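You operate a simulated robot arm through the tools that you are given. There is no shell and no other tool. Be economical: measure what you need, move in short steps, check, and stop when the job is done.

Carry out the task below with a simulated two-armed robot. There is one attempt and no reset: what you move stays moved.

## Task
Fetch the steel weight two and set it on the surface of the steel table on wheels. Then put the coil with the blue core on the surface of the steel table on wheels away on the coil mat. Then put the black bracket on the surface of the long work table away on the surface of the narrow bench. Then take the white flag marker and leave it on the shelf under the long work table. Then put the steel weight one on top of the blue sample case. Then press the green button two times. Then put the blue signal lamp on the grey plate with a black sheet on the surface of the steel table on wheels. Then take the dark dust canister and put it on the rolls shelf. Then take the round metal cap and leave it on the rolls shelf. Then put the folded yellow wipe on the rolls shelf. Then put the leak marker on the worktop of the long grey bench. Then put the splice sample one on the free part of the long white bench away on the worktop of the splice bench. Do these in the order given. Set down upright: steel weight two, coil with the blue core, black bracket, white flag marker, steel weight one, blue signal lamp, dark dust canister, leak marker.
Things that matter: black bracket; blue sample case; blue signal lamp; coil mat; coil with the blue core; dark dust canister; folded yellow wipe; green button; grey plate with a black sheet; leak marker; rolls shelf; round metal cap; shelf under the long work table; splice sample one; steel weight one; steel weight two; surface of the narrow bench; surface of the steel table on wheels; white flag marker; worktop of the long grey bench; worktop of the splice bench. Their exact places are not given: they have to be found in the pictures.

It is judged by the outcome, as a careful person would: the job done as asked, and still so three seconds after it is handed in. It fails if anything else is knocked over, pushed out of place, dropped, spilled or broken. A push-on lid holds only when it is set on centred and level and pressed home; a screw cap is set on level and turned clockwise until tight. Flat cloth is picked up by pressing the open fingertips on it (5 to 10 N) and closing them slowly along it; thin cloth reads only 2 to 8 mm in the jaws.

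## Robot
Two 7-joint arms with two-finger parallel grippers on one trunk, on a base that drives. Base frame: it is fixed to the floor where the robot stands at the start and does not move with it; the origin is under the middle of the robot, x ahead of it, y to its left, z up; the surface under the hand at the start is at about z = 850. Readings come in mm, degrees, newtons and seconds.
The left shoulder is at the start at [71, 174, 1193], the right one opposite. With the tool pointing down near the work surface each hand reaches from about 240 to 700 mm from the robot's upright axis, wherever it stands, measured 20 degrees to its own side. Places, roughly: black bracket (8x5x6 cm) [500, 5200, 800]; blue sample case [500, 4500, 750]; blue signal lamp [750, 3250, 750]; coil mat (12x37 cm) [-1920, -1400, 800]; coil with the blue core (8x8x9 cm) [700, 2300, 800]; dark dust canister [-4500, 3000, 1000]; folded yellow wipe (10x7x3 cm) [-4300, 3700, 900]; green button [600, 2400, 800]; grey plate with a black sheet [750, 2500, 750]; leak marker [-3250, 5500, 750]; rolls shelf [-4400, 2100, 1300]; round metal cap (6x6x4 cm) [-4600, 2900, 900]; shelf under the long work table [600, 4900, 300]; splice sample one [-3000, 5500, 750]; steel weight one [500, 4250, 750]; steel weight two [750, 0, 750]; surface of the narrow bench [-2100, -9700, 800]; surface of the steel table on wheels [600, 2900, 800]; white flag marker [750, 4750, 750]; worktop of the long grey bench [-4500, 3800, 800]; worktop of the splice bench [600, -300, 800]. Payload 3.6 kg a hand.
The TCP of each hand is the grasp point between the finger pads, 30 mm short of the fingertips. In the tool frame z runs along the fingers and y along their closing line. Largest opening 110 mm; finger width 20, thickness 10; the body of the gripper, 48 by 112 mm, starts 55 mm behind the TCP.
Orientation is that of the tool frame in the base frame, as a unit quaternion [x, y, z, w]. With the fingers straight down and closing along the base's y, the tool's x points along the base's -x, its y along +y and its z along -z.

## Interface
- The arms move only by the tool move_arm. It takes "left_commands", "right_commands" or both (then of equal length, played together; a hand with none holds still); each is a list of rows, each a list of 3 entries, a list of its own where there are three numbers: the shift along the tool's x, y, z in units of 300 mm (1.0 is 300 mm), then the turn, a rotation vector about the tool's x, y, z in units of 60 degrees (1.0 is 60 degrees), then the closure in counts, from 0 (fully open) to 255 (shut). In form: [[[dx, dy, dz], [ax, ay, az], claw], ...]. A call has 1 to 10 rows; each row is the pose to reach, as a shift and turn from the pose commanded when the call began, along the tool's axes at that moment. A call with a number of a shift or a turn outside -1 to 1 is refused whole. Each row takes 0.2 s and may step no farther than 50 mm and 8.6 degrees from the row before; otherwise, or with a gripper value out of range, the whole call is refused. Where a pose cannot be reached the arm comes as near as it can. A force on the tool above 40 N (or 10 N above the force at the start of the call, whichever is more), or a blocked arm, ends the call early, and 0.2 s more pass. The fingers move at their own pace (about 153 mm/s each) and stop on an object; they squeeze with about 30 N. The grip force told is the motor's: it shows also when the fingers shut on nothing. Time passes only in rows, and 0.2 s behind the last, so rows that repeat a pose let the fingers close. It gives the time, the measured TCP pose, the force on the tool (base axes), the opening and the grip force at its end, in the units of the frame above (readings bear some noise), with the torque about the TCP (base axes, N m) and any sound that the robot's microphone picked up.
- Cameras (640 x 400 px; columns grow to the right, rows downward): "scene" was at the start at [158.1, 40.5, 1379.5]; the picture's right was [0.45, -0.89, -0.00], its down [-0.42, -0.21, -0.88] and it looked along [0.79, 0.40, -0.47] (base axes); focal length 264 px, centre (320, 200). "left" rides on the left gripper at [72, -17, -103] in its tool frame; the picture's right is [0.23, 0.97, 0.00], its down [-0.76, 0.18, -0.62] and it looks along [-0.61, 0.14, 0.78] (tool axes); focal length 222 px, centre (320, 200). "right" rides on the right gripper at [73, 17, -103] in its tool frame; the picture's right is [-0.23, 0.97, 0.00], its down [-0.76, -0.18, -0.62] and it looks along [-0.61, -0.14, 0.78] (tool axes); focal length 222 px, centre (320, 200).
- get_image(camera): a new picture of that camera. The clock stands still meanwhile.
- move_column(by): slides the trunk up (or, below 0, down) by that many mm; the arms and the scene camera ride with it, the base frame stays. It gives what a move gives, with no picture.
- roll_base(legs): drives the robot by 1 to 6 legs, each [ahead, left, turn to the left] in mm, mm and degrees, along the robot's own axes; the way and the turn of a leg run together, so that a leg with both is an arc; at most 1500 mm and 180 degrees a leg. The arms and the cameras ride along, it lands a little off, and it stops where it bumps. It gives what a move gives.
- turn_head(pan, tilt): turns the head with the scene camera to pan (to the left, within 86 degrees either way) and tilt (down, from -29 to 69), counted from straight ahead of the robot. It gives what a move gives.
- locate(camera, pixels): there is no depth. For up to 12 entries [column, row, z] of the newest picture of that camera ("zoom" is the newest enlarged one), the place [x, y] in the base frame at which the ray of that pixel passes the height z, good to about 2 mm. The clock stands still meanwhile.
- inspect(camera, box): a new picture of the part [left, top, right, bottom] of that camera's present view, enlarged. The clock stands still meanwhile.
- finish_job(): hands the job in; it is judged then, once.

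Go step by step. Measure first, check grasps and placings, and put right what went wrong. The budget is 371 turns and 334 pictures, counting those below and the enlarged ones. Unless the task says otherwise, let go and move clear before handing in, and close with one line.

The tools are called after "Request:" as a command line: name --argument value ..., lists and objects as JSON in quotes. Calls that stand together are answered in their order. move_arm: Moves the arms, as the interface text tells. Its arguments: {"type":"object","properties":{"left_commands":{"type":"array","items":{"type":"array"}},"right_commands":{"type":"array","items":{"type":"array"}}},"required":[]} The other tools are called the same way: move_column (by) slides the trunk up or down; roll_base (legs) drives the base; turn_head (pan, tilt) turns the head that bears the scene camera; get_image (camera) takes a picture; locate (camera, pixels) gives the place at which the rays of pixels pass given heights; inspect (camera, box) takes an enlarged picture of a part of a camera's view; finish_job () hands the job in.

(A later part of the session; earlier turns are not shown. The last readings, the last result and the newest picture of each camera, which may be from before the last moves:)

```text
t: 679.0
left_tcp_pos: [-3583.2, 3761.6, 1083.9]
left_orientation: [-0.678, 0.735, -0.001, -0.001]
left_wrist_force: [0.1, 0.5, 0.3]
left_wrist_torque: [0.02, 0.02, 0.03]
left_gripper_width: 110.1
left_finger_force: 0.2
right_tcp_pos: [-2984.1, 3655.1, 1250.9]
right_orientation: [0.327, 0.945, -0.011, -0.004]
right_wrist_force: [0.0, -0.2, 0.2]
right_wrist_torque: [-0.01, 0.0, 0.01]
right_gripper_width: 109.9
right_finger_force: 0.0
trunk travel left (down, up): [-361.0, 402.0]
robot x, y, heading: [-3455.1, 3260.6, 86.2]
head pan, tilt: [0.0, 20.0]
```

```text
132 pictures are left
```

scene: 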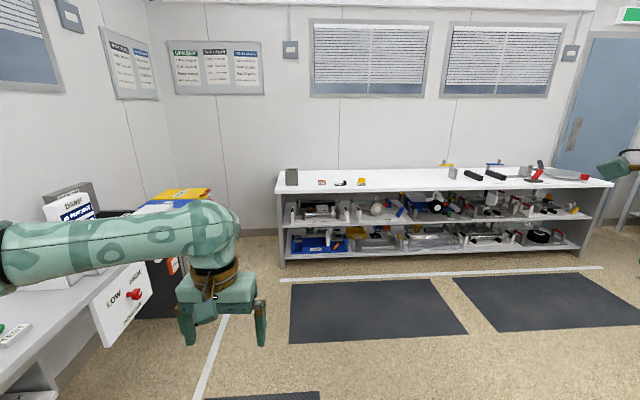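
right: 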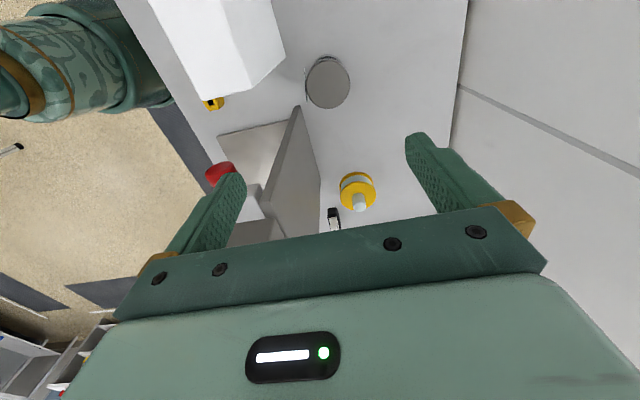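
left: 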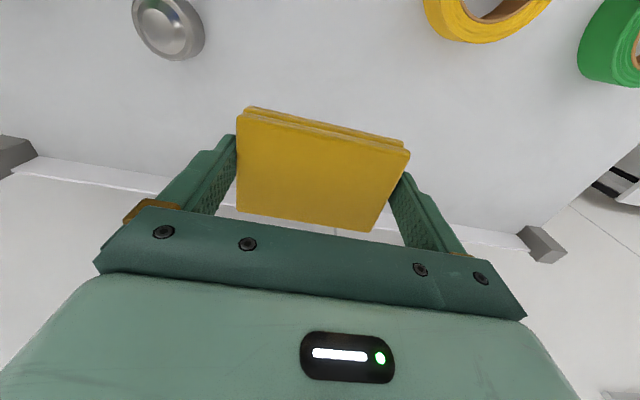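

The long white bench is ahead with small items near its left end. I'll approach.

Request:
roll_base --legs '[[1150, -150, 4]]'

Request:
turn_head --pan 0 --tilt 28

Request:
get_image --camera "scene"

```text
t: 684.9
left_tcp_pos: [-3439.5, 4908.1, 1083.8]
left_orientation: [-0.705, 0.709, -0.001, -0.002]
left_wrist_force: [0.0, -0.4, 0.8]
left_wrist_torque: [0.0, -0.05, -0.01]
left_gripper_width: 110.0
left_finger_force: 0.0
right_tcp_pos: [-2835.5, 4848.1, 1250.6]
right_orientation: [0.291, 0.957, -0.01, -0.003]
right_wrist_force: [-0.7, -0.4, -0.1]
right_wrist_torque: [-0.03, 0.02, 0.01]
right_gripper_width: 110.1
right_finger_force: 0.0
trunk travel left (down, up): [-361.0, 402.0]
robot x, y, heading: [-3275.7, 4415.6, 90.4]
head pan, tilt: [0.0, 20.0]
```

```text
t: 685.6
left_tcp_pos: [-3440.9, 4907.9, 1084.5]
left_orientation: [-0.705, 0.709, -0.001, -0.002]
left_wrist_force: [0.8, -1.0, -0.2]
left_wrist_torque: [-0.01, 0.01, -0.02]
left_gripper_width: 109.9
left_finger_force: 0.1
right_tcp_pos: [-2835.0, 4847.7, 1250.8]
right_orientation: [0.29, 0.957, -0.01, -0.003]
right_wrist_force: [-0.4, -0.2, 0.5]
right_wrist_torque: [-0.02, -0.02, 0.04]
right_gripper_width: 109.9
right_finger_force: 0.1
trunk travel left (down, up): [-361.0, 402.0]
robot x, y, heading: [-3273.0, 4417.0, 90.7]
head pan, tilt: [0.0, 28.0]
```

```text
131 pictures are left
```

scene: 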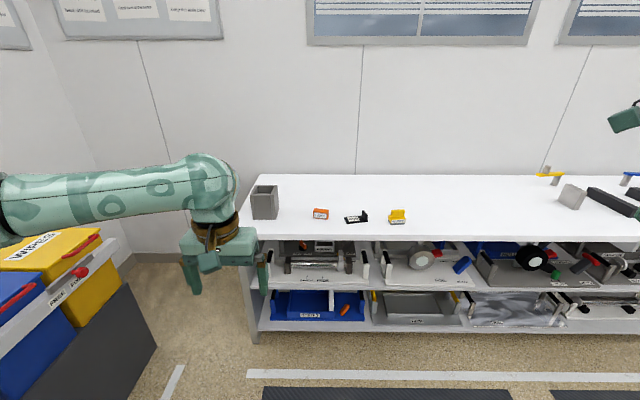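

Request:
inspect --camera "scene" --box '[280, 180, 440, 250]'

Request:
locate --camera "scene" --pixels '[[320, 217, 850], [356, 220, 850], [397, 221, 850], [300, 240, 850], [320, 217, 900], [300, 240, 900]]'

```text
4.00 times, centred on (360, 215) of scene
```

zoom: 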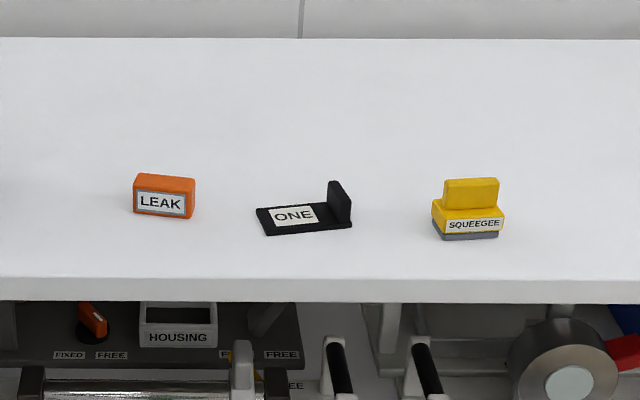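

```text
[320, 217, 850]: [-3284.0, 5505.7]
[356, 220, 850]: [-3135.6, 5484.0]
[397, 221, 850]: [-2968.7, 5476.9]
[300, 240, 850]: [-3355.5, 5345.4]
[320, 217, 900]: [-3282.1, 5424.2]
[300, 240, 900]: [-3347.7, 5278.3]
```

"LEAK" (orange) is at about [-3284, 5490] and splice sample "ONE" at about [-3136, 5470]. I'll pick the leak marker with the right hand: raise the left hand a little and drive up.

Request:
move_arm --left_commands '[[[0, 0, -0.15], [0, 0, 0], 0], [[0, 0, -0.3], [0, 0, 0], 0], [[0, 0, -0.4], [0, 0, 0], 0]]'

Request:
roll_base --legs '[[500, 165, 0]]'

Request:
turn_head --pan -10 --tilt 45

Request:
get_image --camera "scene"

Request:
get_image --camera "right"

```text
t: 686.4
left_tcp_pos: [-3441.8, 4907.5, 1206.6]
left_orientation: [-0.705, 0.709, -0.001, -0.001]
left_wrist_force: [0.1, -0.1, 0.3]
left_wrist_torque: [0.01, 0.01, 0.01]
left_gripper_width: 110.3
left_finger_force: 0.0
right_tcp_pos: [-2836.4, 4847.7, 1250.9]
right_orientation: [0.29, 0.957, -0.009, -0.003]
right_wrist_force: [0.3, -0.1, 0.2]
right_wrist_torque: [-0.01, 0.0, 0.03]
right_gripper_width: 109.7
right_finger_force: 0.0
trunk travel left (down, up): [-361.0, 402.0]
robot x, y, heading: [-3275.0, 4415.6, 90.5]
head pan, tilt: [0.0, 28.0]
```

```text
t: 689.4
left_tcp_pos: [-3615.6, 5401.3, 1206.1]
left_orientation: [0.707, -0.707, 0.002, 0.0]
left_wrist_force: [-0.3, 0.8, -0.3]
left_wrist_torque: [0.0, -0.01, 0.0]
left_gripper_width: 109.9
left_finger_force: 0.0
right_tcp_pos: [-3007.7, 5343.9, 1251.0]
right_orientation: [0.289, 0.957, -0.01, -0.003]
right_wrist_force: [0.4, -0.8, -0.3]
right_wrist_torque: [-0.01, 0.03, -0.02]
right_gripper_width: 110.1
right_finger_force: 0.0
trunk travel left (down, up): [-361.0, 402.0]
robot x, y, heading: [-3443.3, 4910.0, 90.9]
head pan, tilt: [0.0, 28.0]
```

```text
t: 690.2
left_tcp_pos: [-3613.6, 5399.9, 1206.8]
left_orientation: [0.708, -0.706, 0.002, 0.001]
left_wrist_force: [0.3, -0.2, 0.2]
left_wrist_torque: [0.01, 0.02, -0.01]
left_gripper_width: 110.0
left_finger_force: 0.1
right_tcp_pos: [-3008.6, 5342.6, 1251.4]
right_orientation: [0.289, 0.957, -0.01, -0.003]
right_wrist_force: [-1.4, -0.1, 0.3]
right_wrist_torque: [0.02, -0.03, 0.0]
right_gripper_width: 110.2
right_finger_force: 0.1
trunk travel left (down, up): [-361.0, 402.0]
robot x, y, heading: [-3443.5, 4907.3, 91.0]
head pan, tilt: [-10.0, 45.0]
```

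```text
129 pictures are left
```

scene: 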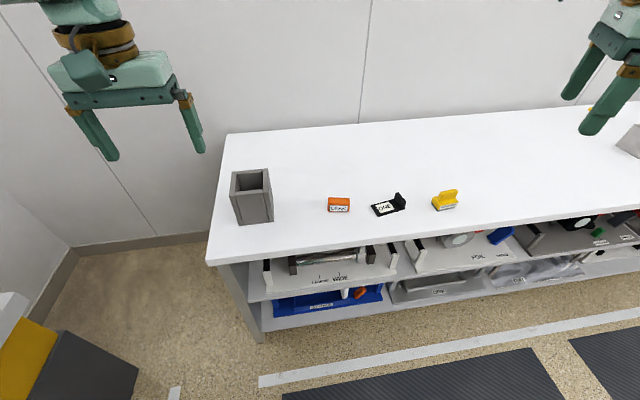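

```text
128 pictures are left
```

right: 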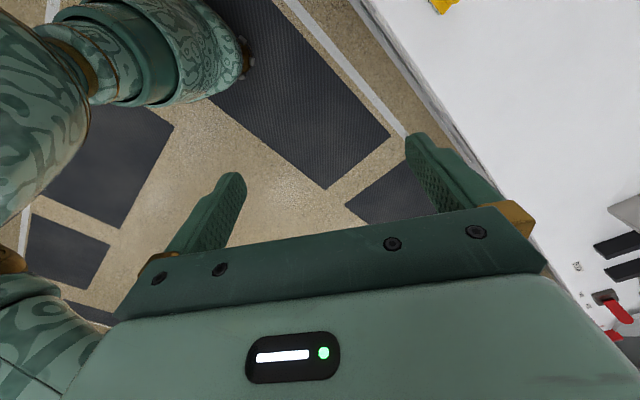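

Request:
locate --camera "scene" --pixels '[[339, 210, 850], [339, 210, 900], [388, 212, 850], [388, 212, 900], [300, 250, 850], [300, 250, 900], [253, 222, 850], [250, 170, 950]]'

Request:
move_arm --right_commands '[[[0, 0, 0.04], [0, 0, -0.14], 0], [[0, 0, 0.08], [0, 0, -0.28], 0], [[0, 0, 0.12], [0, 0, -0.42], 0], [[0, 0, 0.16], [0, 0, -0.56], 0], [[0, 0, 0.2], [0, 0, -0.7], 0], [[0, 0, 0.24], [0, 0, -0.84], 0], [[0, 0, 0.28], [0, 0, -0.98], 0]]'

Request:
move_arm --right_commands '[[[0, 0, 0], [0, 0, -0.14], 0], [[0, 0, 0], [0, 0, -0.28], 0], [[0, 0, 0], [0, 0, -0.42], 0], [[0, 0, 0], [0, 0, -0.56], 0], [[0, 0, 0], [0, 0, -0.7], 0], [[0, 0, 0], [0, 0, -0.84], 0], [[0, 0, 0], [0, 0, -0.98], 0]]'

```text
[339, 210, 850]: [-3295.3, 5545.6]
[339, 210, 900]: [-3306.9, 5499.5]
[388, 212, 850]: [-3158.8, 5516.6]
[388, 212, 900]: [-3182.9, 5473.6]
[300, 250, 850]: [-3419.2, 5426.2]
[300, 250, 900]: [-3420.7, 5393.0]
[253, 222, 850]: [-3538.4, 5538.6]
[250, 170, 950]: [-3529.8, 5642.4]
```

```text
t: 691.8
left_tcp_pos: [-3615.0, 5400.4, 1206.6]
left_orientation: [0.708, -0.706, 0.001, 0.001]
left_wrist_force: [-0.8, -0.1, -0.2]
left_wrist_torque: [-0.06, 0.02, 0.03]
left_gripper_width: 109.8
left_finger_force: 0.0
right_tcp_pos: [-3007.9, 5340.4, 1167.4]
right_orientation: [-0.22, 0.975, -0.007, -0.007]
right_wrist_force: [0.3, 0.6, 0.1]
right_wrist_torque: [-0.02, 0.02, 0.01]
right_gripper_width: 110.3
right_finger_force: 0.1
trunk travel left (down, up): [-361.0, 402.0]
robot x, y, heading: [-3443.3, 4909.0, 91.1]
head pan, tilt: [-10.0, 45.0]
```

```text
t: 693.4
left_tcp_pos: [-3614.8, 5400.4, 1205.2]
left_orientation: [-0.707, 0.708, -0.002, 0.0]
left_wrist_force: [-0.1, -0.4, 0.1]
left_wrist_torque: [-0.04, 0.06, -0.02]
left_gripper_width: 109.8
left_finger_force: 0.1
right_tcp_pos: [-3064.6, 5320.3, 1150.8]
right_orientation: [-0.669, 0.744, -0.003, -0.008]
right_wrist_force: [-0.6, 0.3, 0.1]
right_wrist_torque: [-0.04, 0.02, 0.01]
right_gripper_width: 110.1
right_finger_force: 0.0
right hand out of reach, approached as far as the arm can: row 6, 7
trunk travel left (down, up): [-361.0, 402.0]
robot x, y, heading: [-3445.8, 4909.1, 90.8]
head pan, tilt: [-10.0, 45.0]
```

Combining views, the bench is at z ≈ 800 and LEAK at about [-3284, 5595]. I'll drive 190 mm closer and bring the right hand over.

Request:
roll_base --legs '[[190, 0, -1]]'

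Request:
move_arm --right_commands '[[[0, -0.14, 0], [0, 0, 0], 0], [[0, -0.28, 0], [0, 0, 0], 0], [[0, -0.42, 0], [0, 0, 0], 0], [[0, -0.56, 0], [0, 0, -0.03], 0], [[0, -0.68, 0], [0, 0, -0.06], 0]]'

Request:
get_image --camera "right"

```text
t: 695.0
left_tcp_pos: [-3604.1, 5597.7, 1205.9]
left_orientation: [-0.699, 0.715, -0.002, -0.002]
left_wrist_force: [-0.5, -0.1, -0.5]
left_wrist_torque: [-0.01, 0.01, -0.03]
left_gripper_width: 109.9
left_finger_force: 0.1
right_tcp_pos: [-3056.0, 5505.6, 1151.6]
right_orientation: [-0.66, 0.751, -0.002, -0.008]
right_wrist_force: [-0.1, -0.5, 0.6]
right_wrist_torque: [-0.04, 0.0, 0.0]
right_gripper_width: 110.1
right_finger_force: 0.0
trunk travel left (down, up): [-361.0, 402.0]
robot x, y, heading: [-3444.8, 5101.2, 89.5]
head pan, tilt: [-10.0, 45.0]
```

```text
t: 696.2
left_tcp_pos: [-3605.3, 5596.2, 1206.9]
left_orientation: [-0.699, 0.715, 0.0, -0.001]
left_wrist_force: [-0.1, -0.5, 0.6]
left_wrist_torque: [-0.01, 0.02, 0.02]
left_gripper_width: 110.2
left_finger_force: 0.1
right_tcp_pos: [-3036.5, 5502.5, 1092.6]
right_orientation: [-0.674, 0.738, -0.001, -0.001]
right_wrist_force: [-0.6, -0.1, -0.7]
right_wrist_torque: [0.0, 0.01, -0.02]
right_gripper_width: 110.1
right_finger_force: 0.1
right hand out of reach, approached as far as the arm can: row 1, 2, 3, 4, 5
trunk travel left (down, up): [-361.0, 402.0]
robot x, y, heading: [-3446.2, 5099.9, 89.7]
head pan, tilt: [-10.0, 45.0]
```

```text
127 pictures are left
```

right: 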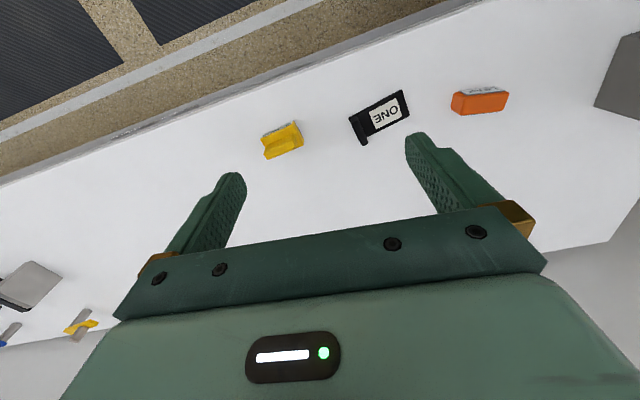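

I moved the wrong way (tool y points to −x here); nothing was touched. Now in the correct direction.

Request:
move_arm --right_commands '[[[-0.02, 0.14, 0], [0, 0, -0.02], 0], [[-0.04, 0.28, 0], [0, 0, -0.04], 0], [[-0.06, 0.42, 0], [0, 0, -0.06], 0], [[-0.08, 0.56, 0], [0, 0, -0.08], 0], [[-0.1, 0.7, 0], [0, 0, -0.085], 0], [[-0.118, 0.84, 0], [0, 0, -0.085], 0]]'

Request:
get_image --camera "right"

```text
t: 697.6
left_tcp_pos: [-3607.7, 5598.5, 1205.4]
left_orientation: [-0.7, 0.714, -0.001, -0.001]
left_wrist_force: [0.0, 0.0, -0.9]
left_wrist_torque: [-0.05, -0.02, 0.01]
left_gripper_width: 110.0
left_finger_force: 0.2
right_tcp_pos: [-3293.5, 5550.9, 1089.0]
right_orientation: [0.715, -0.699, 0.002, 0.007]
right_wrist_force: [-0.2, 0.8, 0.5]
right_wrist_torque: [0.01, -0.03, -0.01]
right_gripper_width: 110.0
right_finger_force: 0.0
trunk travel left (down, up): [-361.0, 402.0]
robot x, y, heading: [-3444.6, 5103.3, 89.7]
head pan, tilt: [-10.0, 45.0]
```

```text
126 pictures are left
```

right: 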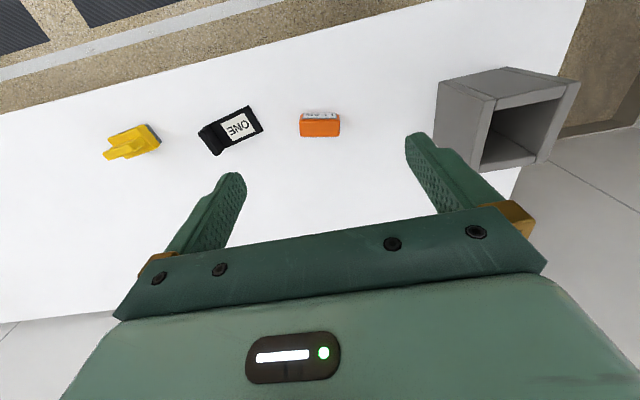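

Request:
inspect --camera "right" --box '[280, 95, 360, 150]'

Request:
locate --camera "right" --pixels '[[320, 127, 840], [320, 127, 830], [301, 112, 800], [339, 112, 800], [300, 127, 835], [341, 127, 835], [320, 137, 835], [215, 137, 815], [250, 118, 805]]'

```text
7.27 times, centred on (320, 122) of right
```

zoom: 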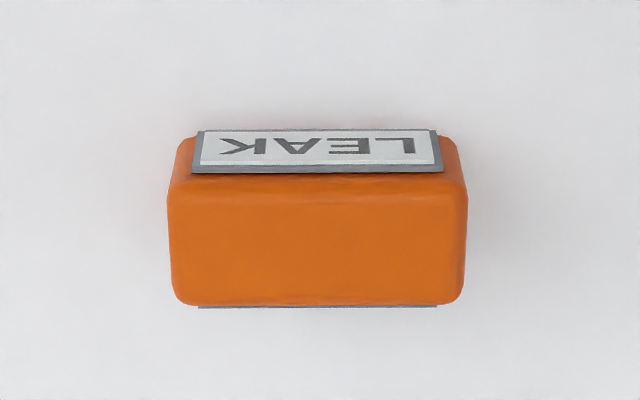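

```text
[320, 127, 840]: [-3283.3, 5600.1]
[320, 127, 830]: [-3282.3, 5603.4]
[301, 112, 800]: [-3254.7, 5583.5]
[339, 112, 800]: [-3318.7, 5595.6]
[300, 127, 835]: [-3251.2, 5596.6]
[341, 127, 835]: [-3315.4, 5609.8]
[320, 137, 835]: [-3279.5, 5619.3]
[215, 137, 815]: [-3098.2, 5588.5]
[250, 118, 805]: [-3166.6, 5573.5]
```

The marker is 60 × 27 mm, turned about 13° from the hand, centred [-3283, 5602]. I'll align and descend to a hover.

Request:
move_arm --right_commands '[[[-0.08, -0.02, 0.05], [0, 0, 0.1], 0], [[-0.173, -0.039, 0.15], [0, 0, 0.215], 20], [[-0.173, -0.039, 0.3], [0, 0, 0.215], 30], [[-0.173, -0.039, 0.45], [0, 0, 0.215], 40], [[-0.173, -0.039, 0.6], [0, 0, 0.215], 40], [[-0.173, -0.039, 0.69], [0, 0, 0.215], 40]]'

Request:
get_image --camera "right"

```text
t: 699.0
left_tcp_pos: [-3605.3, 5596.0, 1205.5]
left_orientation: [-0.7, 0.714, -0.002, -0.001]
left_wrist_force: [0.3, 0.8, -0.1]
left_wrist_torque: [0.01, 0.01, -0.03]
left_gripper_width: 110.1
left_finger_force: 0.0
right_tcp_pos: [-3281.6, 5603.1, 879.5]
right_orientation: [-0.632, 0.775, -0.002, -0.007]
right_wrist_force: [0.5, 0.7, 0.1]
right_wrist_torque: [-0.06, -0.03, 0.0]
right_gripper_width: 92.6
right_finger_force: 0.0
trunk travel left (down, up): [-361.0, 402.0]
robot x, y, heading: [-3442.8, 5104.7, 89.9]
head pan, tilt: [-10.0, 45.0]
```

```text
124 pictures are left
```

right: 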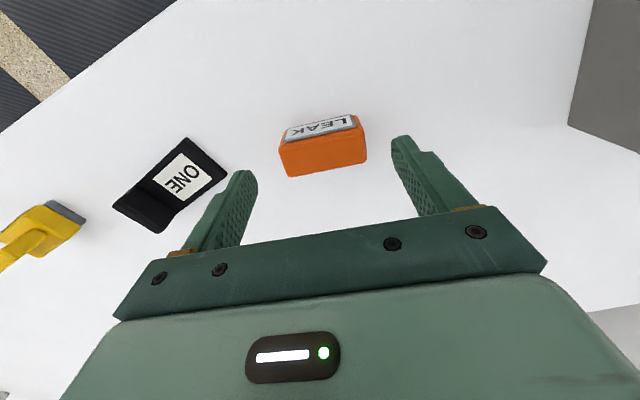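

Request:
move_arm --right_commands '[[[0, 0, 0.06], [0, 0, 0], 40], [[0, 0, 0.11], [0, 0, 0], 40], [[0, 0, 0.143], [0, 0, 0], 40], [[0, 0, 0.143], [0, 0, 0], 100], [[0, 0, 0.143], [0, 0, 0], 200], [[0, 0, 0.143], [0, 0, 0], 255]]'

Request:
get_image --camera "right"

```text
t: 700.4
left_tcp_pos: [-3604.4, 5596.7, 1206.1]
left_orientation: [-0.699, 0.715, -0.002, -0.001]
left_wrist_force: [0.2, -0.1, 1.0]
left_wrist_torque: [0.01, 0.01, -0.02]
left_gripper_width: 110.0
left_finger_force: 0.0
right_tcp_pos: [-3282.3, 5602.1, 835.7]
right_orientation: [-0.632, 0.775, -0.003, -0.007]
right_wrist_force: [-0.4, 0.2, 0.3]
right_wrist_torque: [0.06, -0.02, 0.01]
right_gripper_width: 69.3
right_finger_force: 29.8
trunk travel left (down, up): [-361.0, 402.0]
robot x, y, heading: [-3447.9, 5100.4, 89.6]
head pan, tilt: [-10.0, 45.0]
```

```text
123 pictures are left
```

right: 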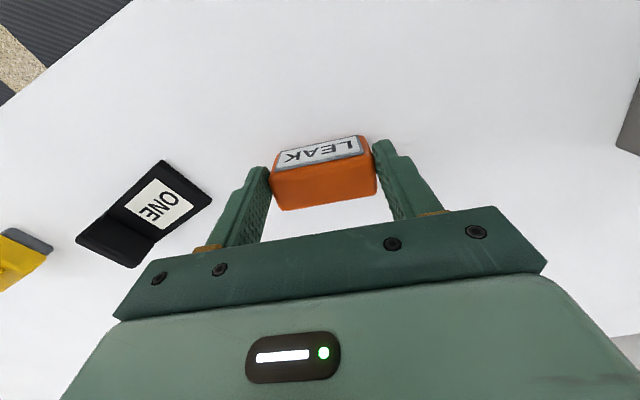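

Gripped (69 mm). I'll lift and back away.

Request:
move_arm --right_commands '[[[0, 0, -0.05], [0, 0, 0], 255], [[0, 0, -0.15], [0, 0, 0], 255], [[0, 0, -0.3], [0, 0, 0], 255], [[0, 0, -0.45], [0, 0, 0], 255], [[0, 0, -0.6], [0, 0, 0], 255], [[0, 0, -0.75], [0, 0, 0], 255], [[0, 0, -0.9], [0, 0, 0], 255]]'

Request:
get_image --camera "right"

```text
t: 702.0
left_tcp_pos: [-3605.4, 5596.8, 1205.9]
left_orientation: [-0.7, 0.714, 0.0, 0.0]
left_wrist_force: [0.6, -0.1, 0.8]
left_wrist_torque: [0.0, 0.03, 0.0]
left_gripper_width: 110.0
left_finger_force: 0.0
right_tcp_pos: [-3282.6, 5602.0, 1104.5]
right_orientation: [-0.632, 0.775, -0.003, -0.008]
right_wrist_force: [-0.4, -0.3, -0.7]
right_wrist_torque: [-0.01, -0.02, -0.01]
right_gripper_width: 69.3
right_finger_force: 30.2
trunk travel left (down, up): [-361.0, 402.0]
robot x, y, heading: [-3442.3, 5104.0, 89.5]
head pan, tilt: [-10.0, 45.0]
```

```text
122 pictures are left
```

right: 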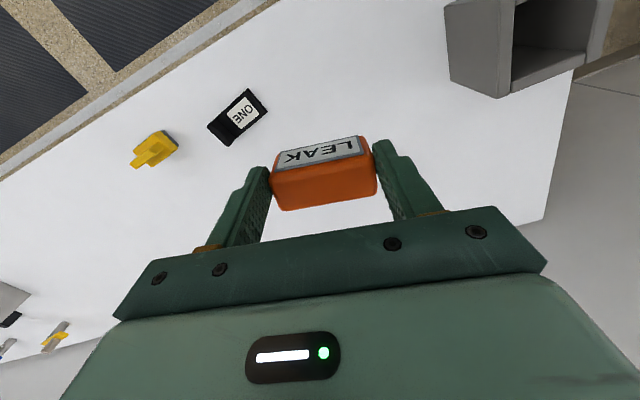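

Secure. I'll back off along −y and turn to face the long grey bench.

Request:
roll_base --legs '[[-1230, 0, 0], [0, 0, 90.5]]'

Request:
turn_head --pan -15 --tilt 35

Request:
get_image --camera "scene"

```text
t: 712.1
left_tcp_pos: [-3965.0, 3712.2, 1207.0]
left_orientation: [1.0, -0.031, 0.002, -0.002]
left_wrist_force: [-0.1, -0.3, -0.6]
left_wrist_torque: [0.0, -0.06, -0.01]
left_gripper_width: 109.8
left_finger_force: 0.0
right_tcp_pos: [-3957.9, 4032.4, 1104.1]
right_orientation: [0.993, -0.122, 0.007, 0.004]
right_wrist_force: [-0.6, 0.2, -1.2]
right_wrist_torque: [0.0, -0.05, -0.01]
right_gripper_width: 69.3
right_finger_force: 29.9
trunk travel left (down, up): [-361.0, 402.0]
robot x, y, heading: [-3465.9, 3851.9, 177.5]
head pan, tilt: [-10.0, 45.0]
```

```text
t: 712.8
left_tcp_pos: [-3964.6, 3711.5, 1207.7]
left_orientation: [1.0, -0.03, 0.002, 0.0]
left_wrist_force: [-0.4, 0.1, 0.5]
left_wrist_torque: [-0.06, 0.01, 0.0]
left_gripper_width: 109.9
left_finger_force: 0.1
right_tcp_pos: [-3958.1, 4033.5, 1104.4]
right_orientation: [0.993, -0.122, 0.007, 0.003]
right_wrist_force: [0.2, -0.1, -1.2]
right_wrist_torque: [-0.02, -0.01, -0.01]
right_gripper_width: 69.2
right_finger_force: 30.1
trunk travel left (down, up): [-361.0, 402.0]
robot x, y, heading: [-3464.3, 3848.8, 177.3]
head pan, tilt: [-15.0, 35.0]
```

```text
121 pictures are left
```

scene: 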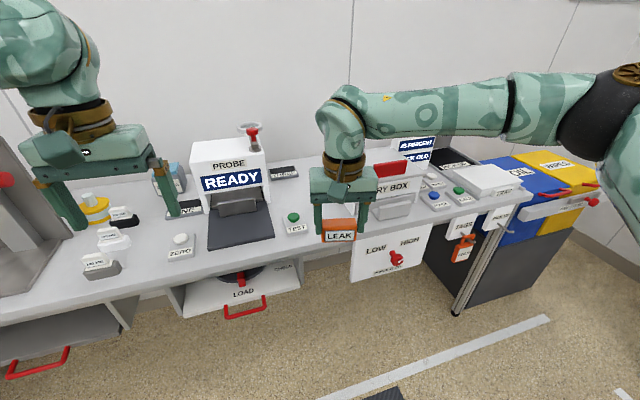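

Request:
locate --camera "scene" --pixels '[[308, 232, 850], [290, 212, 850], [300, 175, 850], [348, 225, 850], [322, 200, 850], [322, 185, 850], [310, 255, 850], [350, 190, 850]]'

Request:
get_image --camera "right"

```text
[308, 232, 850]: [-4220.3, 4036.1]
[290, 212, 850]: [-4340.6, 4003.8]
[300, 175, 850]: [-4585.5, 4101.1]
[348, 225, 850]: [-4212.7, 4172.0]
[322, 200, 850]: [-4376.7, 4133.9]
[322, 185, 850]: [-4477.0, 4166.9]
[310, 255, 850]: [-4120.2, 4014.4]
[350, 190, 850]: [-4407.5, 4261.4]
```

```text
120 pictures are left
```

right: 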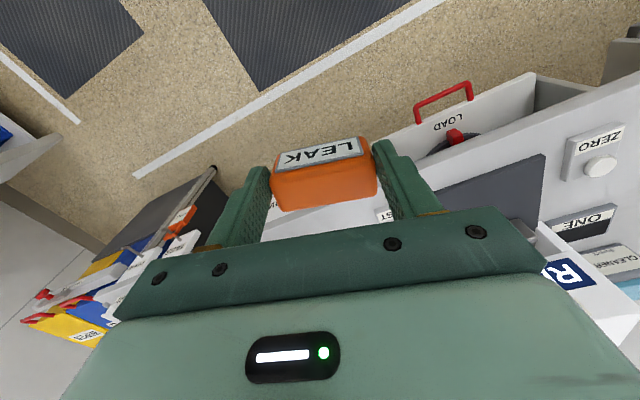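

Request:
move_arm --left_commands '[[[0, 0, -0.15], [0, 0, 0], 0], [[0.1, 0, -0.25], [0, 0, 0], 0], [[0.25, 0, -0.3], [0, 0, 0], 0], [[0.4, 0, -0.3], [0, 0, 0], 0]]'

Request:
roll_base --legs '[[200, -60, 2.5]]'

Request:
turn_head --pan -20 --tilt 48

Request:
get_image --camera "scene"

```text
t: 713.8
left_tcp_pos: [-3933.5, 3708.1, 1283.6]
left_orientation: [1.0, -0.031, 0.0, 0.0]
left_wrist_force: [0.8, -1.0, 0.8]
left_wrist_torque: [-0.02, 0.01, -0.01]
left_gripper_width: 110.1
left_finger_force: 0.0
left hand out of reach, approached as far as the arm can: row 3, 4
right_tcp_pos: [-3956.3, 4032.4, 1104.7]
right_orientation: [0.993, -0.121, 0.008, 0.004]
right_wrist_force: [-0.4, -0.7, -0.5]
right_wrist_torque: [-0.01, 0.02, -0.01]
right_gripper_width: 69.3
right_finger_force: 30.1
trunk travel left (down, up): [-361.0, 402.0]
robot x, y, heading: [-3463.3, 3852.9, 177.3]
head pan, tilt: [-15.0, 35.0]
```

```text
t: 715.5
left_tcp_pos: [-4130.1, 3754.8, 1281.5]
left_orientation: [1.0, -0.008, 0.0, 0.0]
left_wrist_force: [-0.4, -0.4, -0.2]
left_wrist_torque: [-0.02, 0.01, 0.0]
left_gripper_width: 110.1
left_finger_force: 0.0
right_tcp_pos: [-4165.5, 4078.1, 1105.1]
right_orientation: [0.995, -0.1, 0.008, 0.004]
right_wrist_force: [-0.6, 0.3, -1.4]
right_wrist_torque: [-0.04, -0.04, -0.01]
right_gripper_width: 69.2
right_finger_force: 30.1
trunk travel left (down, up): [-361.0, 402.0]
robot x, y, heading: [-3663.7, 3918.1, 179.9]
head pan, tilt: [-15.0, 35.0]
```

```text
t: 716.2
left_tcp_pos: [-4128.9, 3755.1, 1281.8]
left_orientation: [1.0, -0.007, 0.001, -0.001]
left_wrist_force: [0.6, -0.6, 0.0]
left_wrist_torque: [-0.02, 0.0, 0.02]
left_gripper_width: 110.1
left_finger_force: 0.1
right_tcp_pos: [-4165.5, 4078.4, 1105.0]
right_orientation: [0.995, -0.1, 0.007, 0.003]
right_wrist_force: [0.3, -0.5, -1.0]
right_wrist_torque: [0.0, -0.04, -0.02]
right_gripper_width: 69.3
right_finger_force: 29.7
trunk travel left (down, up): [-361.0, 402.0]
robot x, y, heading: [-3660.9, 3919.3, 179.9]
head pan, tilt: [-20.0, 48.0]
```

```text
119 pictures are left
```

scene: 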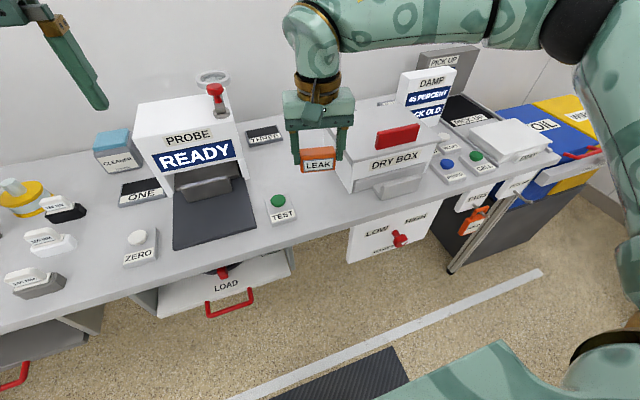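

Request:
locate --camera "scene" --pixels '[[295, 215, 850], [270, 200, 850], [345, 192, 850], [315, 205, 850], [320, 195, 850], [305, 180, 850], [315, 225, 850], [265, 140, 850], [340, 215, 850]]'

Request:
inspect --camera "scene" --box '[240, 120, 400, 250]'

```text
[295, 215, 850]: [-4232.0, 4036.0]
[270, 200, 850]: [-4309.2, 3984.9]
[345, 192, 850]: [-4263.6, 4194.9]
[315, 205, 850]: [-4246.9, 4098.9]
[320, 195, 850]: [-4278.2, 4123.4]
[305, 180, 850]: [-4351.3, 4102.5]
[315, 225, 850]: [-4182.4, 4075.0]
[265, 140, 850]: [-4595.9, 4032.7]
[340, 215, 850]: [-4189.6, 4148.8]
```

```text
3.08 times, centred on (320, 185) of scene
```

zoom: 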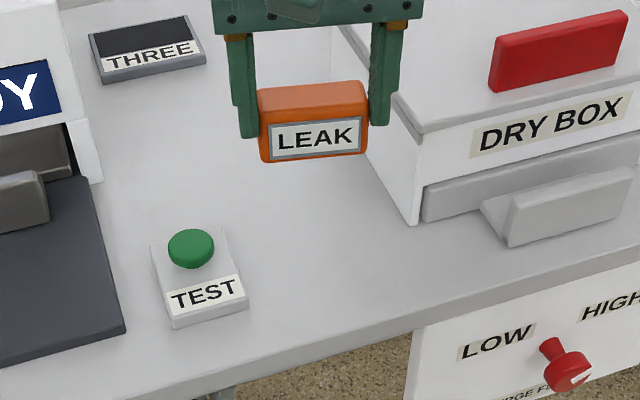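

Free area between TEST (y<4040) and the dry box (y>4200). I'll set the marker at about [-4300, 4105].

Request:
roll_base --legs '[[137, -27, 0]]'

Request:
move_arm --right_commands '[[[0, 0, 0.15], [0, 0, 0], 255], [[0, 0, 0.3], [0, 0, 0], 255], [[0, 0, 0.45], [0, 0, 0], 255], [[0, 0, 0.58], [0, 0, 0], 255]]'

Request:
get_image --camera "right"

Request:
get_image --camera "scene"

```text
t: 717.5
left_tcp_pos: [-4267.7, 3783.3, 1281.7]
left_orientation: [1.0, -0.01, 0.0, -0.001]
left_wrist_force: [-0.7, 0.0, -0.7]
left_wrist_torque: [0.02, -0.02, -0.01]
left_gripper_width: 109.6
left_finger_force: 0.2
right_tcp_pos: [-4305.8, 4107.4, 1104.4]
right_orientation: [0.995, -0.102, 0.007, 0.003]
right_wrist_force: [0.1, 0.2, -0.5]
right_wrist_torque: [-0.03, -0.02, -0.05]
right_gripper_width: 69.1
right_finger_force: 30.2
trunk travel left (down, up): [-361.0, 402.0]
robot x, y, heading: [-3804.8, 3944.2, 179.8]
head pan, tilt: [-20.0, 48.0]
```

```text
t: 718.5
left_tcp_pos: [-4269.2, 3783.9, 1283.0]
left_orientation: [1.0, -0.01, 0.0, -0.001]
left_wrist_force: [0.5, -0.4, -1.2]
left_wrist_torque: [-0.04, -0.02, -0.01]
left_gripper_width: 109.9
left_finger_force: 0.0
right_tcp_pos: [-4305.8, 4105.7, 930.3]
right_orientation: [0.995, -0.102, 0.007, 0.003]
right_wrist_force: [-0.5, -0.1, -0.8]
right_wrist_torque: [-0.02, -0.06, -0.01]
right_gripper_width: 69.2
right_finger_force: 29.7
trunk travel left (down, up): [-361.0, 402.0]
robot x, y, heading: [-3800.2, 3946.4, 179.4]
head pan, tilt: [-20.0, 48.0]
```

```text
117 pictures are left
```

right: 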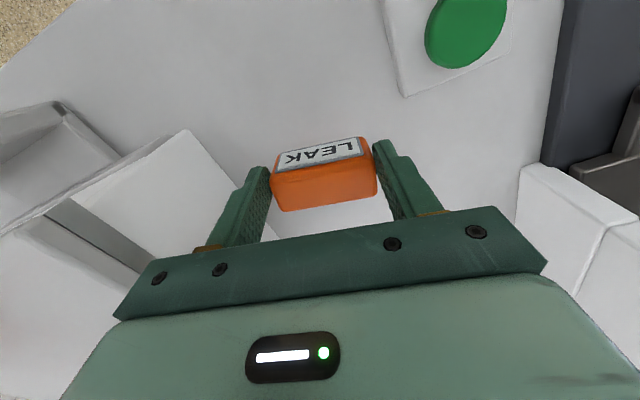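

```text
116 pictures are left
```

scene: 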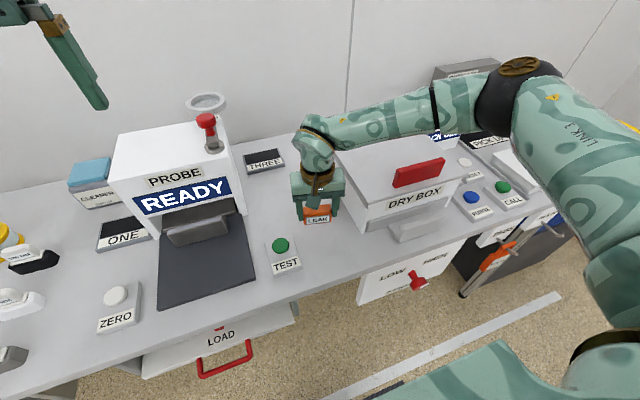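

Request:
locate --camera "right" --pixels '[[188, 130, 1000], [188, 130, 980], [262, 238, 1000], [205, 138, 850]]'

Request:
locate --camera "scene" --pixels '[[367, 207, 1000], [367, 207, 960], [366, 230, 850], [338, 150, 1000]]'

```text
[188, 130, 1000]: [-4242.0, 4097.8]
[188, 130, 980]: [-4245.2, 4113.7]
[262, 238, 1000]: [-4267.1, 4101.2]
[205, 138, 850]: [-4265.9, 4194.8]
```

```text
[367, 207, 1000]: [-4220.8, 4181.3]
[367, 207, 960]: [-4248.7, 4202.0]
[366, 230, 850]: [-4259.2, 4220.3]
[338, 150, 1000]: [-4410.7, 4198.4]
```

Request:
move_arm --right_commands '[[[0, 0.03, 0.05], [0, 0, 0], 255], [[0, 0.03, 0.1], [0, 0, 0], 255], [[0, 0.03, 0.125], [0, 0, 0], 255], [[0, 0.03, 0.137], [0, 0, 0], 255], [[0, 0.03, 0.147], [0, 0, 0], 255], [[0, 0.03, 0.157], [0, 0, 0], 255]]'

```text
t: 719.5
left_tcp_pos: [-4266.0, 3783.0, 1282.0]
left_orientation: [1.0, -0.01, 0.0, 0.0]
left_wrist_force: [0.6, -0.1, 0.2]
left_wrist_torque: [-0.04, 0.02, -0.02]
left_gripper_width: 110.2
left_finger_force: 0.1
right_tcp_pos: [-4304.8, 4095.1, 896.0]
right_orientation: [0.995, -0.101, 0.003, 0.007]
right_wrist_force: [5.7, -0.8, 15.8]
right_wrist_torque: [0.42, -0.19, -0.2]
right_gripper_width: 69.1
right_finger_force: 30.1
trunk travel left (down, up): [-361.0, 402.0]
robot x, y, heading: [-3799.3, 3948.7, 179.5]
head pan, tilt: [-20.0, 48.0]
stopped in row 4 (right hand): the force on the tool passed its limit at 50 N (the readings are from after the stop); the commanded pose is now the measured one
```

Contact at z 896, slightly early. I'll look before releasing.

Request:
get_image --camera "right"

Request:
inspect --camera "scene" --box '[260, 150, 420, 260]'

```text
115 pictures are left
```

right: 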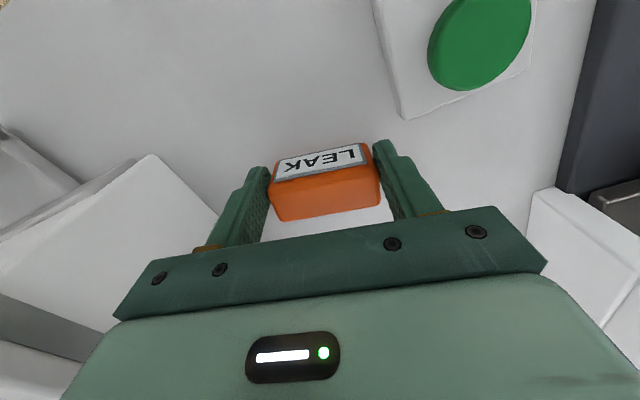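

```text
3.64 times, centred on (340, 205) of scene
```

zoom: 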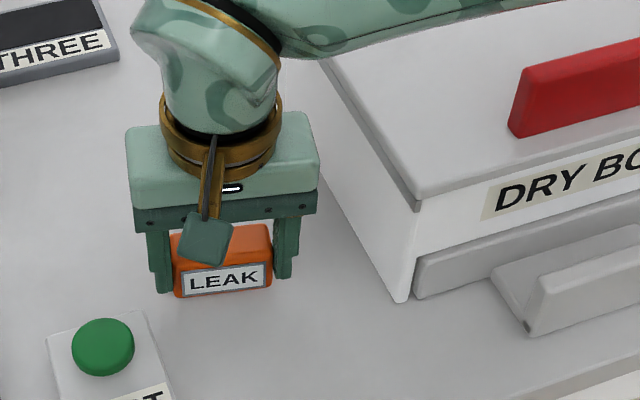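

The marker rests on the worktop clear of everything. I'll open and rise.

Request:
move_arm --right_commands '[[[0, 0, -0.004], [0, 0, 0], 40], [[0, 0, -0.004], [0, 0, 0], 35], [[0, 0, -0.08], [0, 0, 0], 35], [[0, 0, -0.2], [0, 0, 0], 35], [[0, 0, -0.35], [0, 0, 0], 20], [[0, 0, -0.5], [0, 0, 0], 0], [[0, 0, -0.65], [0, 0, 0], 0]]'

Request:
inspect --camera "scene" --box '[260, 150, 420, 260]'

```text
t: 721.1
left_tcp_pos: [-4267.5, 3784.1, 1282.6]
left_orientation: [1.0, -0.01, -0.001, 0.0]
left_wrist_force: [0.2, 0.7, 0.4]
left_wrist_torque: [0.0, 0.01, 0.01]
left_gripper_width: 110.1
left_finger_force: 0.0
right_tcp_pos: [-4307.5, 4097.1, 1089.1]
right_orientation: [0.995, -0.103, 0.004, 0.005]
right_wrist_force: [-0.3, 0.8, -0.6]
right_wrist_torque: [-0.03, -0.03, 0.01]
right_gripper_width: 110.1
right_finger_force: 0.1
trunk travel left (down, up): [-361.0, 402.0]
robot x, y, heading: [-3801.5, 3945.3, 179.7]
head pan, tilt: [-20.0, 48.0]
```

```text
3.64 times, centred on (340, 205) of scene
```

zoom: 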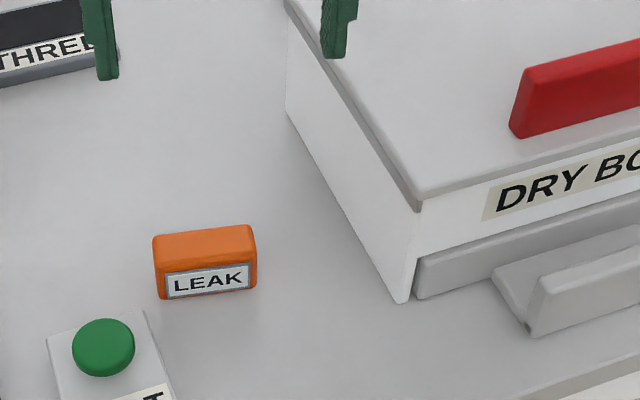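

The leak marker stands on the grey bench. Last item: splice sample ONE. I'll back off and return to the white bench.

Request:
roll_base --legs '[[-400, 0, 0], [0, 0, -89.5], [1000, -130, 0]]'

Request:
turn_head --pan -10 --tilt 45

Request:
get_image --camera "scene"

```text
t: 732.2
left_tcp_pos: [-3394.8, 5385.1, 1283.6]
left_orientation: [-0.691, 0.723, -0.001, 0.0]
left_wrist_force: [-0.5, 0.9, 0.3]
left_wrist_torque: [-0.04, -0.01, 0.02]
left_gripper_width: 109.8
left_finger_force: 0.1
right_tcp_pos: [-3079.1, 5414.8, 1088.1]
right_orientation: [-0.62, 0.785, 0.0, -0.006]
right_wrist_force: [0.0, 0.6, -0.1]
right_wrist_torque: [-0.04, 0.0, 0.01]
right_gripper_width: 110.0
right_finger_force: 0.0
trunk travel left (down, up): [-361.0, 402.0]
robot x, y, heading: [-3244.6, 4912.6, 88.1]
head pan, tilt: [-20.0, 48.0]
```

```text
t: 732.9
left_tcp_pos: [-3393.4, 5384.5, 1282.3]
left_orientation: [-0.69, 0.724, -0.001, 0.0]
left_wrist_force: [0.5, 1.0, 0.3]
left_wrist_torque: [0.0, -0.01, -0.03]
left_gripper_width: 109.9
left_finger_force: 0.1
right_tcp_pos: [-3078.8, 5416.3, 1089.2]
right_orientation: [-0.621, 0.784, 0.001, -0.007]
right_wrist_force: [-0.5, 0.6, 0.2]
right_wrist_torque: [-0.01, 0.0, 0.01]
right_gripper_width: 109.8
right_finger_force: 0.1
trunk travel left (down, up): [-361.0, 402.0]
robot x, y, heading: [-3246.4, 4914.3, 88.0]
head pan, tilt: [-10.0, 45.0]
```

```text
112 pictures are left
```

scene: 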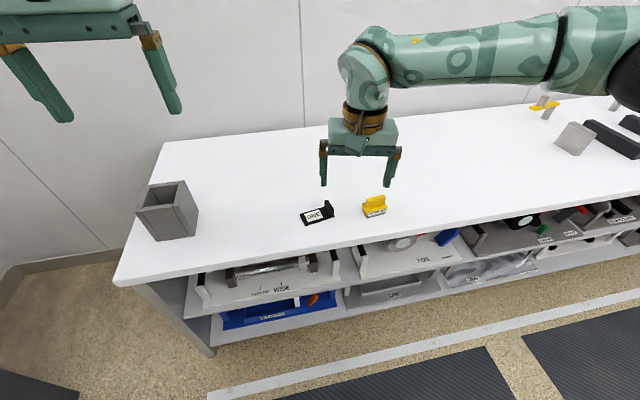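

Request:
roll_base --legs '[[130, 30, 0]]'

Request:
get_image --camera "right"

```text
t: 734.2
left_tcp_pos: [-3419.0, 5517.5, 1282.5]
left_orientation: [-0.69, 0.724, -0.001, 0.0]
left_wrist_force: [-0.2, -0.3, -0.6]
left_wrist_torque: [-0.03, 0.0, -0.01]
left_gripper_width: 109.8
left_finger_force: 0.1
right_tcp_pos: [-3104.0, 5548.4, 1087.9]
right_orientation: [-0.62, 0.785, 0.0, -0.007]
right_wrist_force: [-0.1, -0.2, 0.3]
right_wrist_torque: [0.01, 0.0, -0.02]
right_gripper_width: 109.8
right_finger_force: 0.1
trunk travel left (down, up): [-361.0, 402.0]
robot x, y, heading: [-3275.5, 5045.9, 88.1]
head pan, tilt: [-10.0, 45.0]
```

```text
111 pictures are left
```

right: 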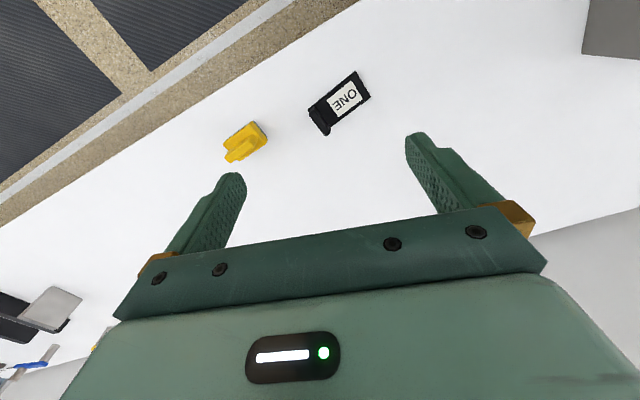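

Request:
inspect --camera "right" --box '[296, 60, 384, 145]'

Request:
locate --camera "zoom" --pixels '[[165, 200, 800], [480, 60, 800], [240, 350, 835], [140, 230, 835], [180, 310, 835], [540, 180, 805], [320, 200, 805]]'

```text
4.71 times, centred on (340, 102) of right
```

zoom: 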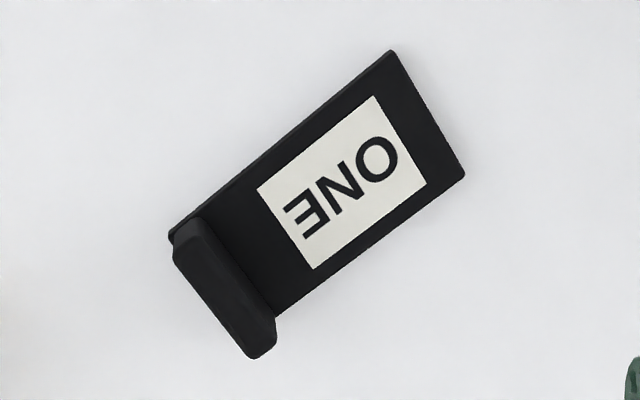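

```text
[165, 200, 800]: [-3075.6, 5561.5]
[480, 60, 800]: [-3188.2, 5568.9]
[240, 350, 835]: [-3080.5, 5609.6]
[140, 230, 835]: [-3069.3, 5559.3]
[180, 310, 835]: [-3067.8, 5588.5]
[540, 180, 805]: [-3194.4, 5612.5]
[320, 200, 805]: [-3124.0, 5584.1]
```

Request:
locate --camera "zoom" --pixels '[[168, 232, 801], [392, 52, 803], [465, 178, 803], [190, 245, 830], [262, 352, 830], [226, 298, 830], [226, 298, 820], [175, 260, 830], [250, 358, 830], [215, 222, 805], [278, 318, 805]]'

```text
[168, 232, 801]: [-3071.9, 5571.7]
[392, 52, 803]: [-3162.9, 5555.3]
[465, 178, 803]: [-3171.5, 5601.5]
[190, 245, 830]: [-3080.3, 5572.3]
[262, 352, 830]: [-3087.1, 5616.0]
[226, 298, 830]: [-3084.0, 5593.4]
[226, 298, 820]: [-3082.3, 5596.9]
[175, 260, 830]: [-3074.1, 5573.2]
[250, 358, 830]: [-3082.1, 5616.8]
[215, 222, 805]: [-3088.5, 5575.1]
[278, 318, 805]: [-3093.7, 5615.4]
```

Sample ONE's upright tab is centred [-3083, 5594], about 10 mm thick. I'll align the hand with it and hover.

Request:
move_arm --right_commands '[[[-0.08, -0.015, 0.05], [0, 0, -0.13], 60], [[-0.164, -0.033, 0.12], [0, 0, -0.26], 120], [[-0.164, -0.033, 0.25], [0, 0, -0.393], 139], [[-0.164, -0.033, 0.4], [0, 0, -0.393], 139], [[-0.164, -0.033, 0.55], [0, 0, -0.393], 139], [[-0.164, -0.033, 0.69], [0, 0, -0.393], 139]]'

Request:
get_image --camera "right"

```text
t: 735.6
left_tcp_pos: [-3420.0, 5518.0, 1281.8]
left_orientation: [-0.69, 0.724, 0.0, 0.001]
left_wrist_force: [-0.1, 0.5, -0.4]
left_wrist_torque: [-0.04, 0.03, -0.01]
left_gripper_width: 109.9
left_finger_force: 0.0
right_tcp_pos: [-3084.2, 5590.9, 878.1]
right_orientation: [0.767, -0.641, -0.002, 0.008]
right_wrist_force: [-0.1, 0.9, 0.5]
right_wrist_torque: [-0.03, -0.01, 0.0]
right_gripper_width: 50.1
right_finger_force: 0.1
trunk travel left (down, up): [-361.0, 402.0]
robot x, y, heading: [-3272.7, 5050.6, 87.9]
head pan, tilt: [-10.0, 45.0]
```

```text
109 pictures are left
```

right: 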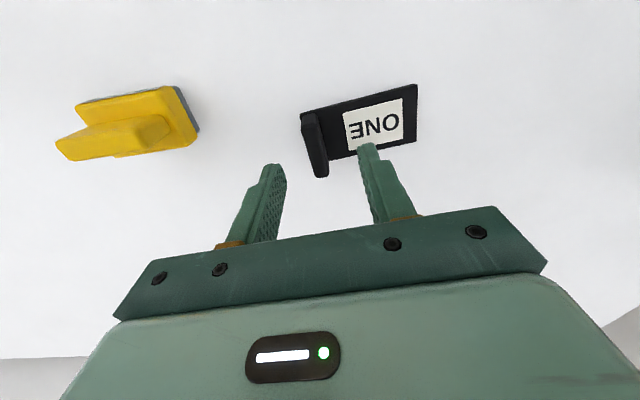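

Request:
locate --camera "right" --pixels '[[310, 118, 830], [322, 172, 830], [316, 145, 830], [303, 118, 830], [319, 118, 830]]'

Request:
inspect --camera "right" --box '[290, 75, 430, 185]'

```text
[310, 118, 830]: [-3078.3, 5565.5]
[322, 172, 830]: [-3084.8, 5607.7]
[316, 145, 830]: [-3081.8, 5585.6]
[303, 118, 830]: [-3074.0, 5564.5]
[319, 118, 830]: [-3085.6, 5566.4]
```

```text
3.64 times, centred on (360, 130) of right
```

zoom: 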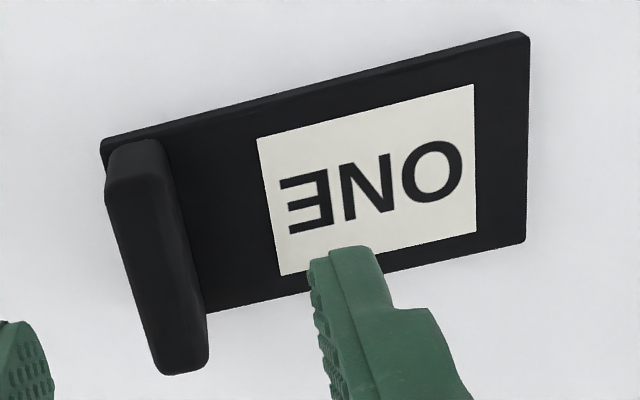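

Request:
move_arm --right_commands '[[[0, -0.004, 0.06], [0, 0, 0], 139], [[0, -0.004, 0.11], [0, 0, 0], 139], [[0, -0.004, 0.132], [0, 0, 0], 139], [[0, -0.004, 0.132], [0, 0, 0], 190], [[0, -0.004, 0.132], [0, 0, 0], 255], [[0, -0.004, 0.132], [0, 0, 0], 255]]'

Request:
get_image --camera "right"

```text
t: 737.0
left_tcp_pos: [-3418.7, 5517.9, 1283.2]
left_orientation: [-0.69, 0.724, -0.001, 0.001]
left_wrist_force: [0.1, 0.8, 0.5]
left_wrist_torque: [-0.01, 0.01, 0.0]
left_gripper_width: 109.8
left_finger_force: 0.0
right_tcp_pos: [-3084.8, 5589.7, 841.8]
right_orientation: [0.767, -0.641, -0.001, 0.007]
right_wrist_force: [-0.4, -0.9, 0.1]
right_wrist_torque: [0.03, 0.01, 0.0]
right_gripper_width: 13.0
right_finger_force: 30.0
trunk travel left (down, up): [-361.0, 402.0]
robot x, y, heading: [-3268.6, 5043.2, 87.8]
head pan, tilt: [-10.0, 45.0]
```

```text
107 pictures are left
```

right: 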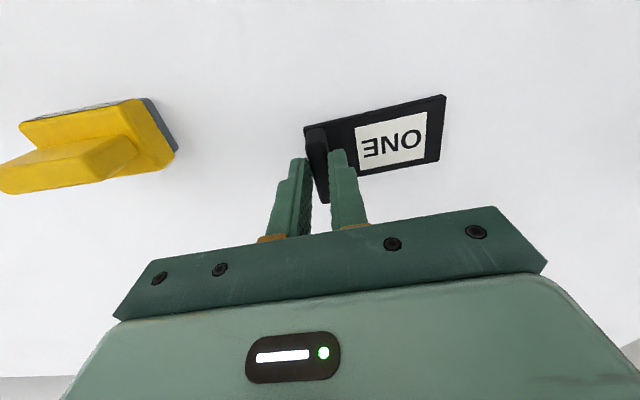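

Tab gripped (13 mm). I'll lift and check that the strip comes level.

Request:
move_arm --right_commands '[[[0, 0, -0.05], [0, 0, 0], 255], [[0, 0, -0.15], [0, 0, 0], 255], [[0, 0, -0.3], [0, 0, 0], 255], [[0, 0, -0.45], [0, 0, 0], 255], [[0, 0, -0.6], [0, 0, 0], 255], [[0, 0, -0.75], [0, 0, 0], 255]]'

Request:
get_image --camera "right"

```text
t: 738.4
left_tcp_pos: [-3419.7, 5518.4, 1282.4]
left_orientation: [-0.689, 0.724, 0.0, 0.001]
left_wrist_force: [-1.4, -0.9, 0.9]
left_wrist_torque: [0.04, -0.01, 0.0]
left_gripper_width: 110.1
left_finger_force: 0.1
right_tcp_pos: [-3082.2, 5590.3, 1064.6]
right_orientation: [0.767, -0.641, -0.002, 0.007]
right_wrist_force: [0.5, -0.2, -0.5]
right_wrist_torque: [-0.01, -0.03, -0.04]
right_gripper_width: 13.0
right_finger_force: 30.0
trunk travel left (down, up): [-361.0, 402.0]
robot x, y, heading: [-3269.6, 5052.6, 87.9]
head pan, tilt: [-10.0, 45.0]
```

```text
106 pictures are left
```

right: 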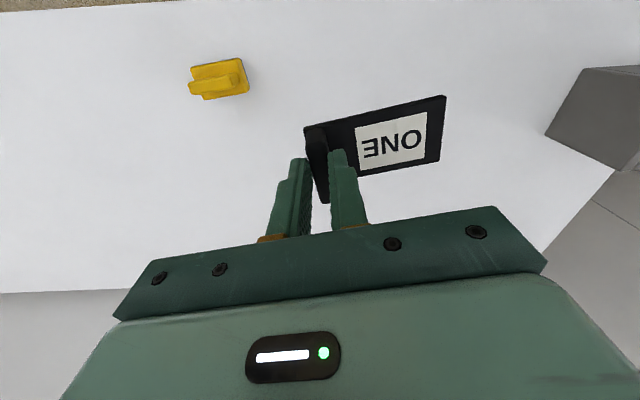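

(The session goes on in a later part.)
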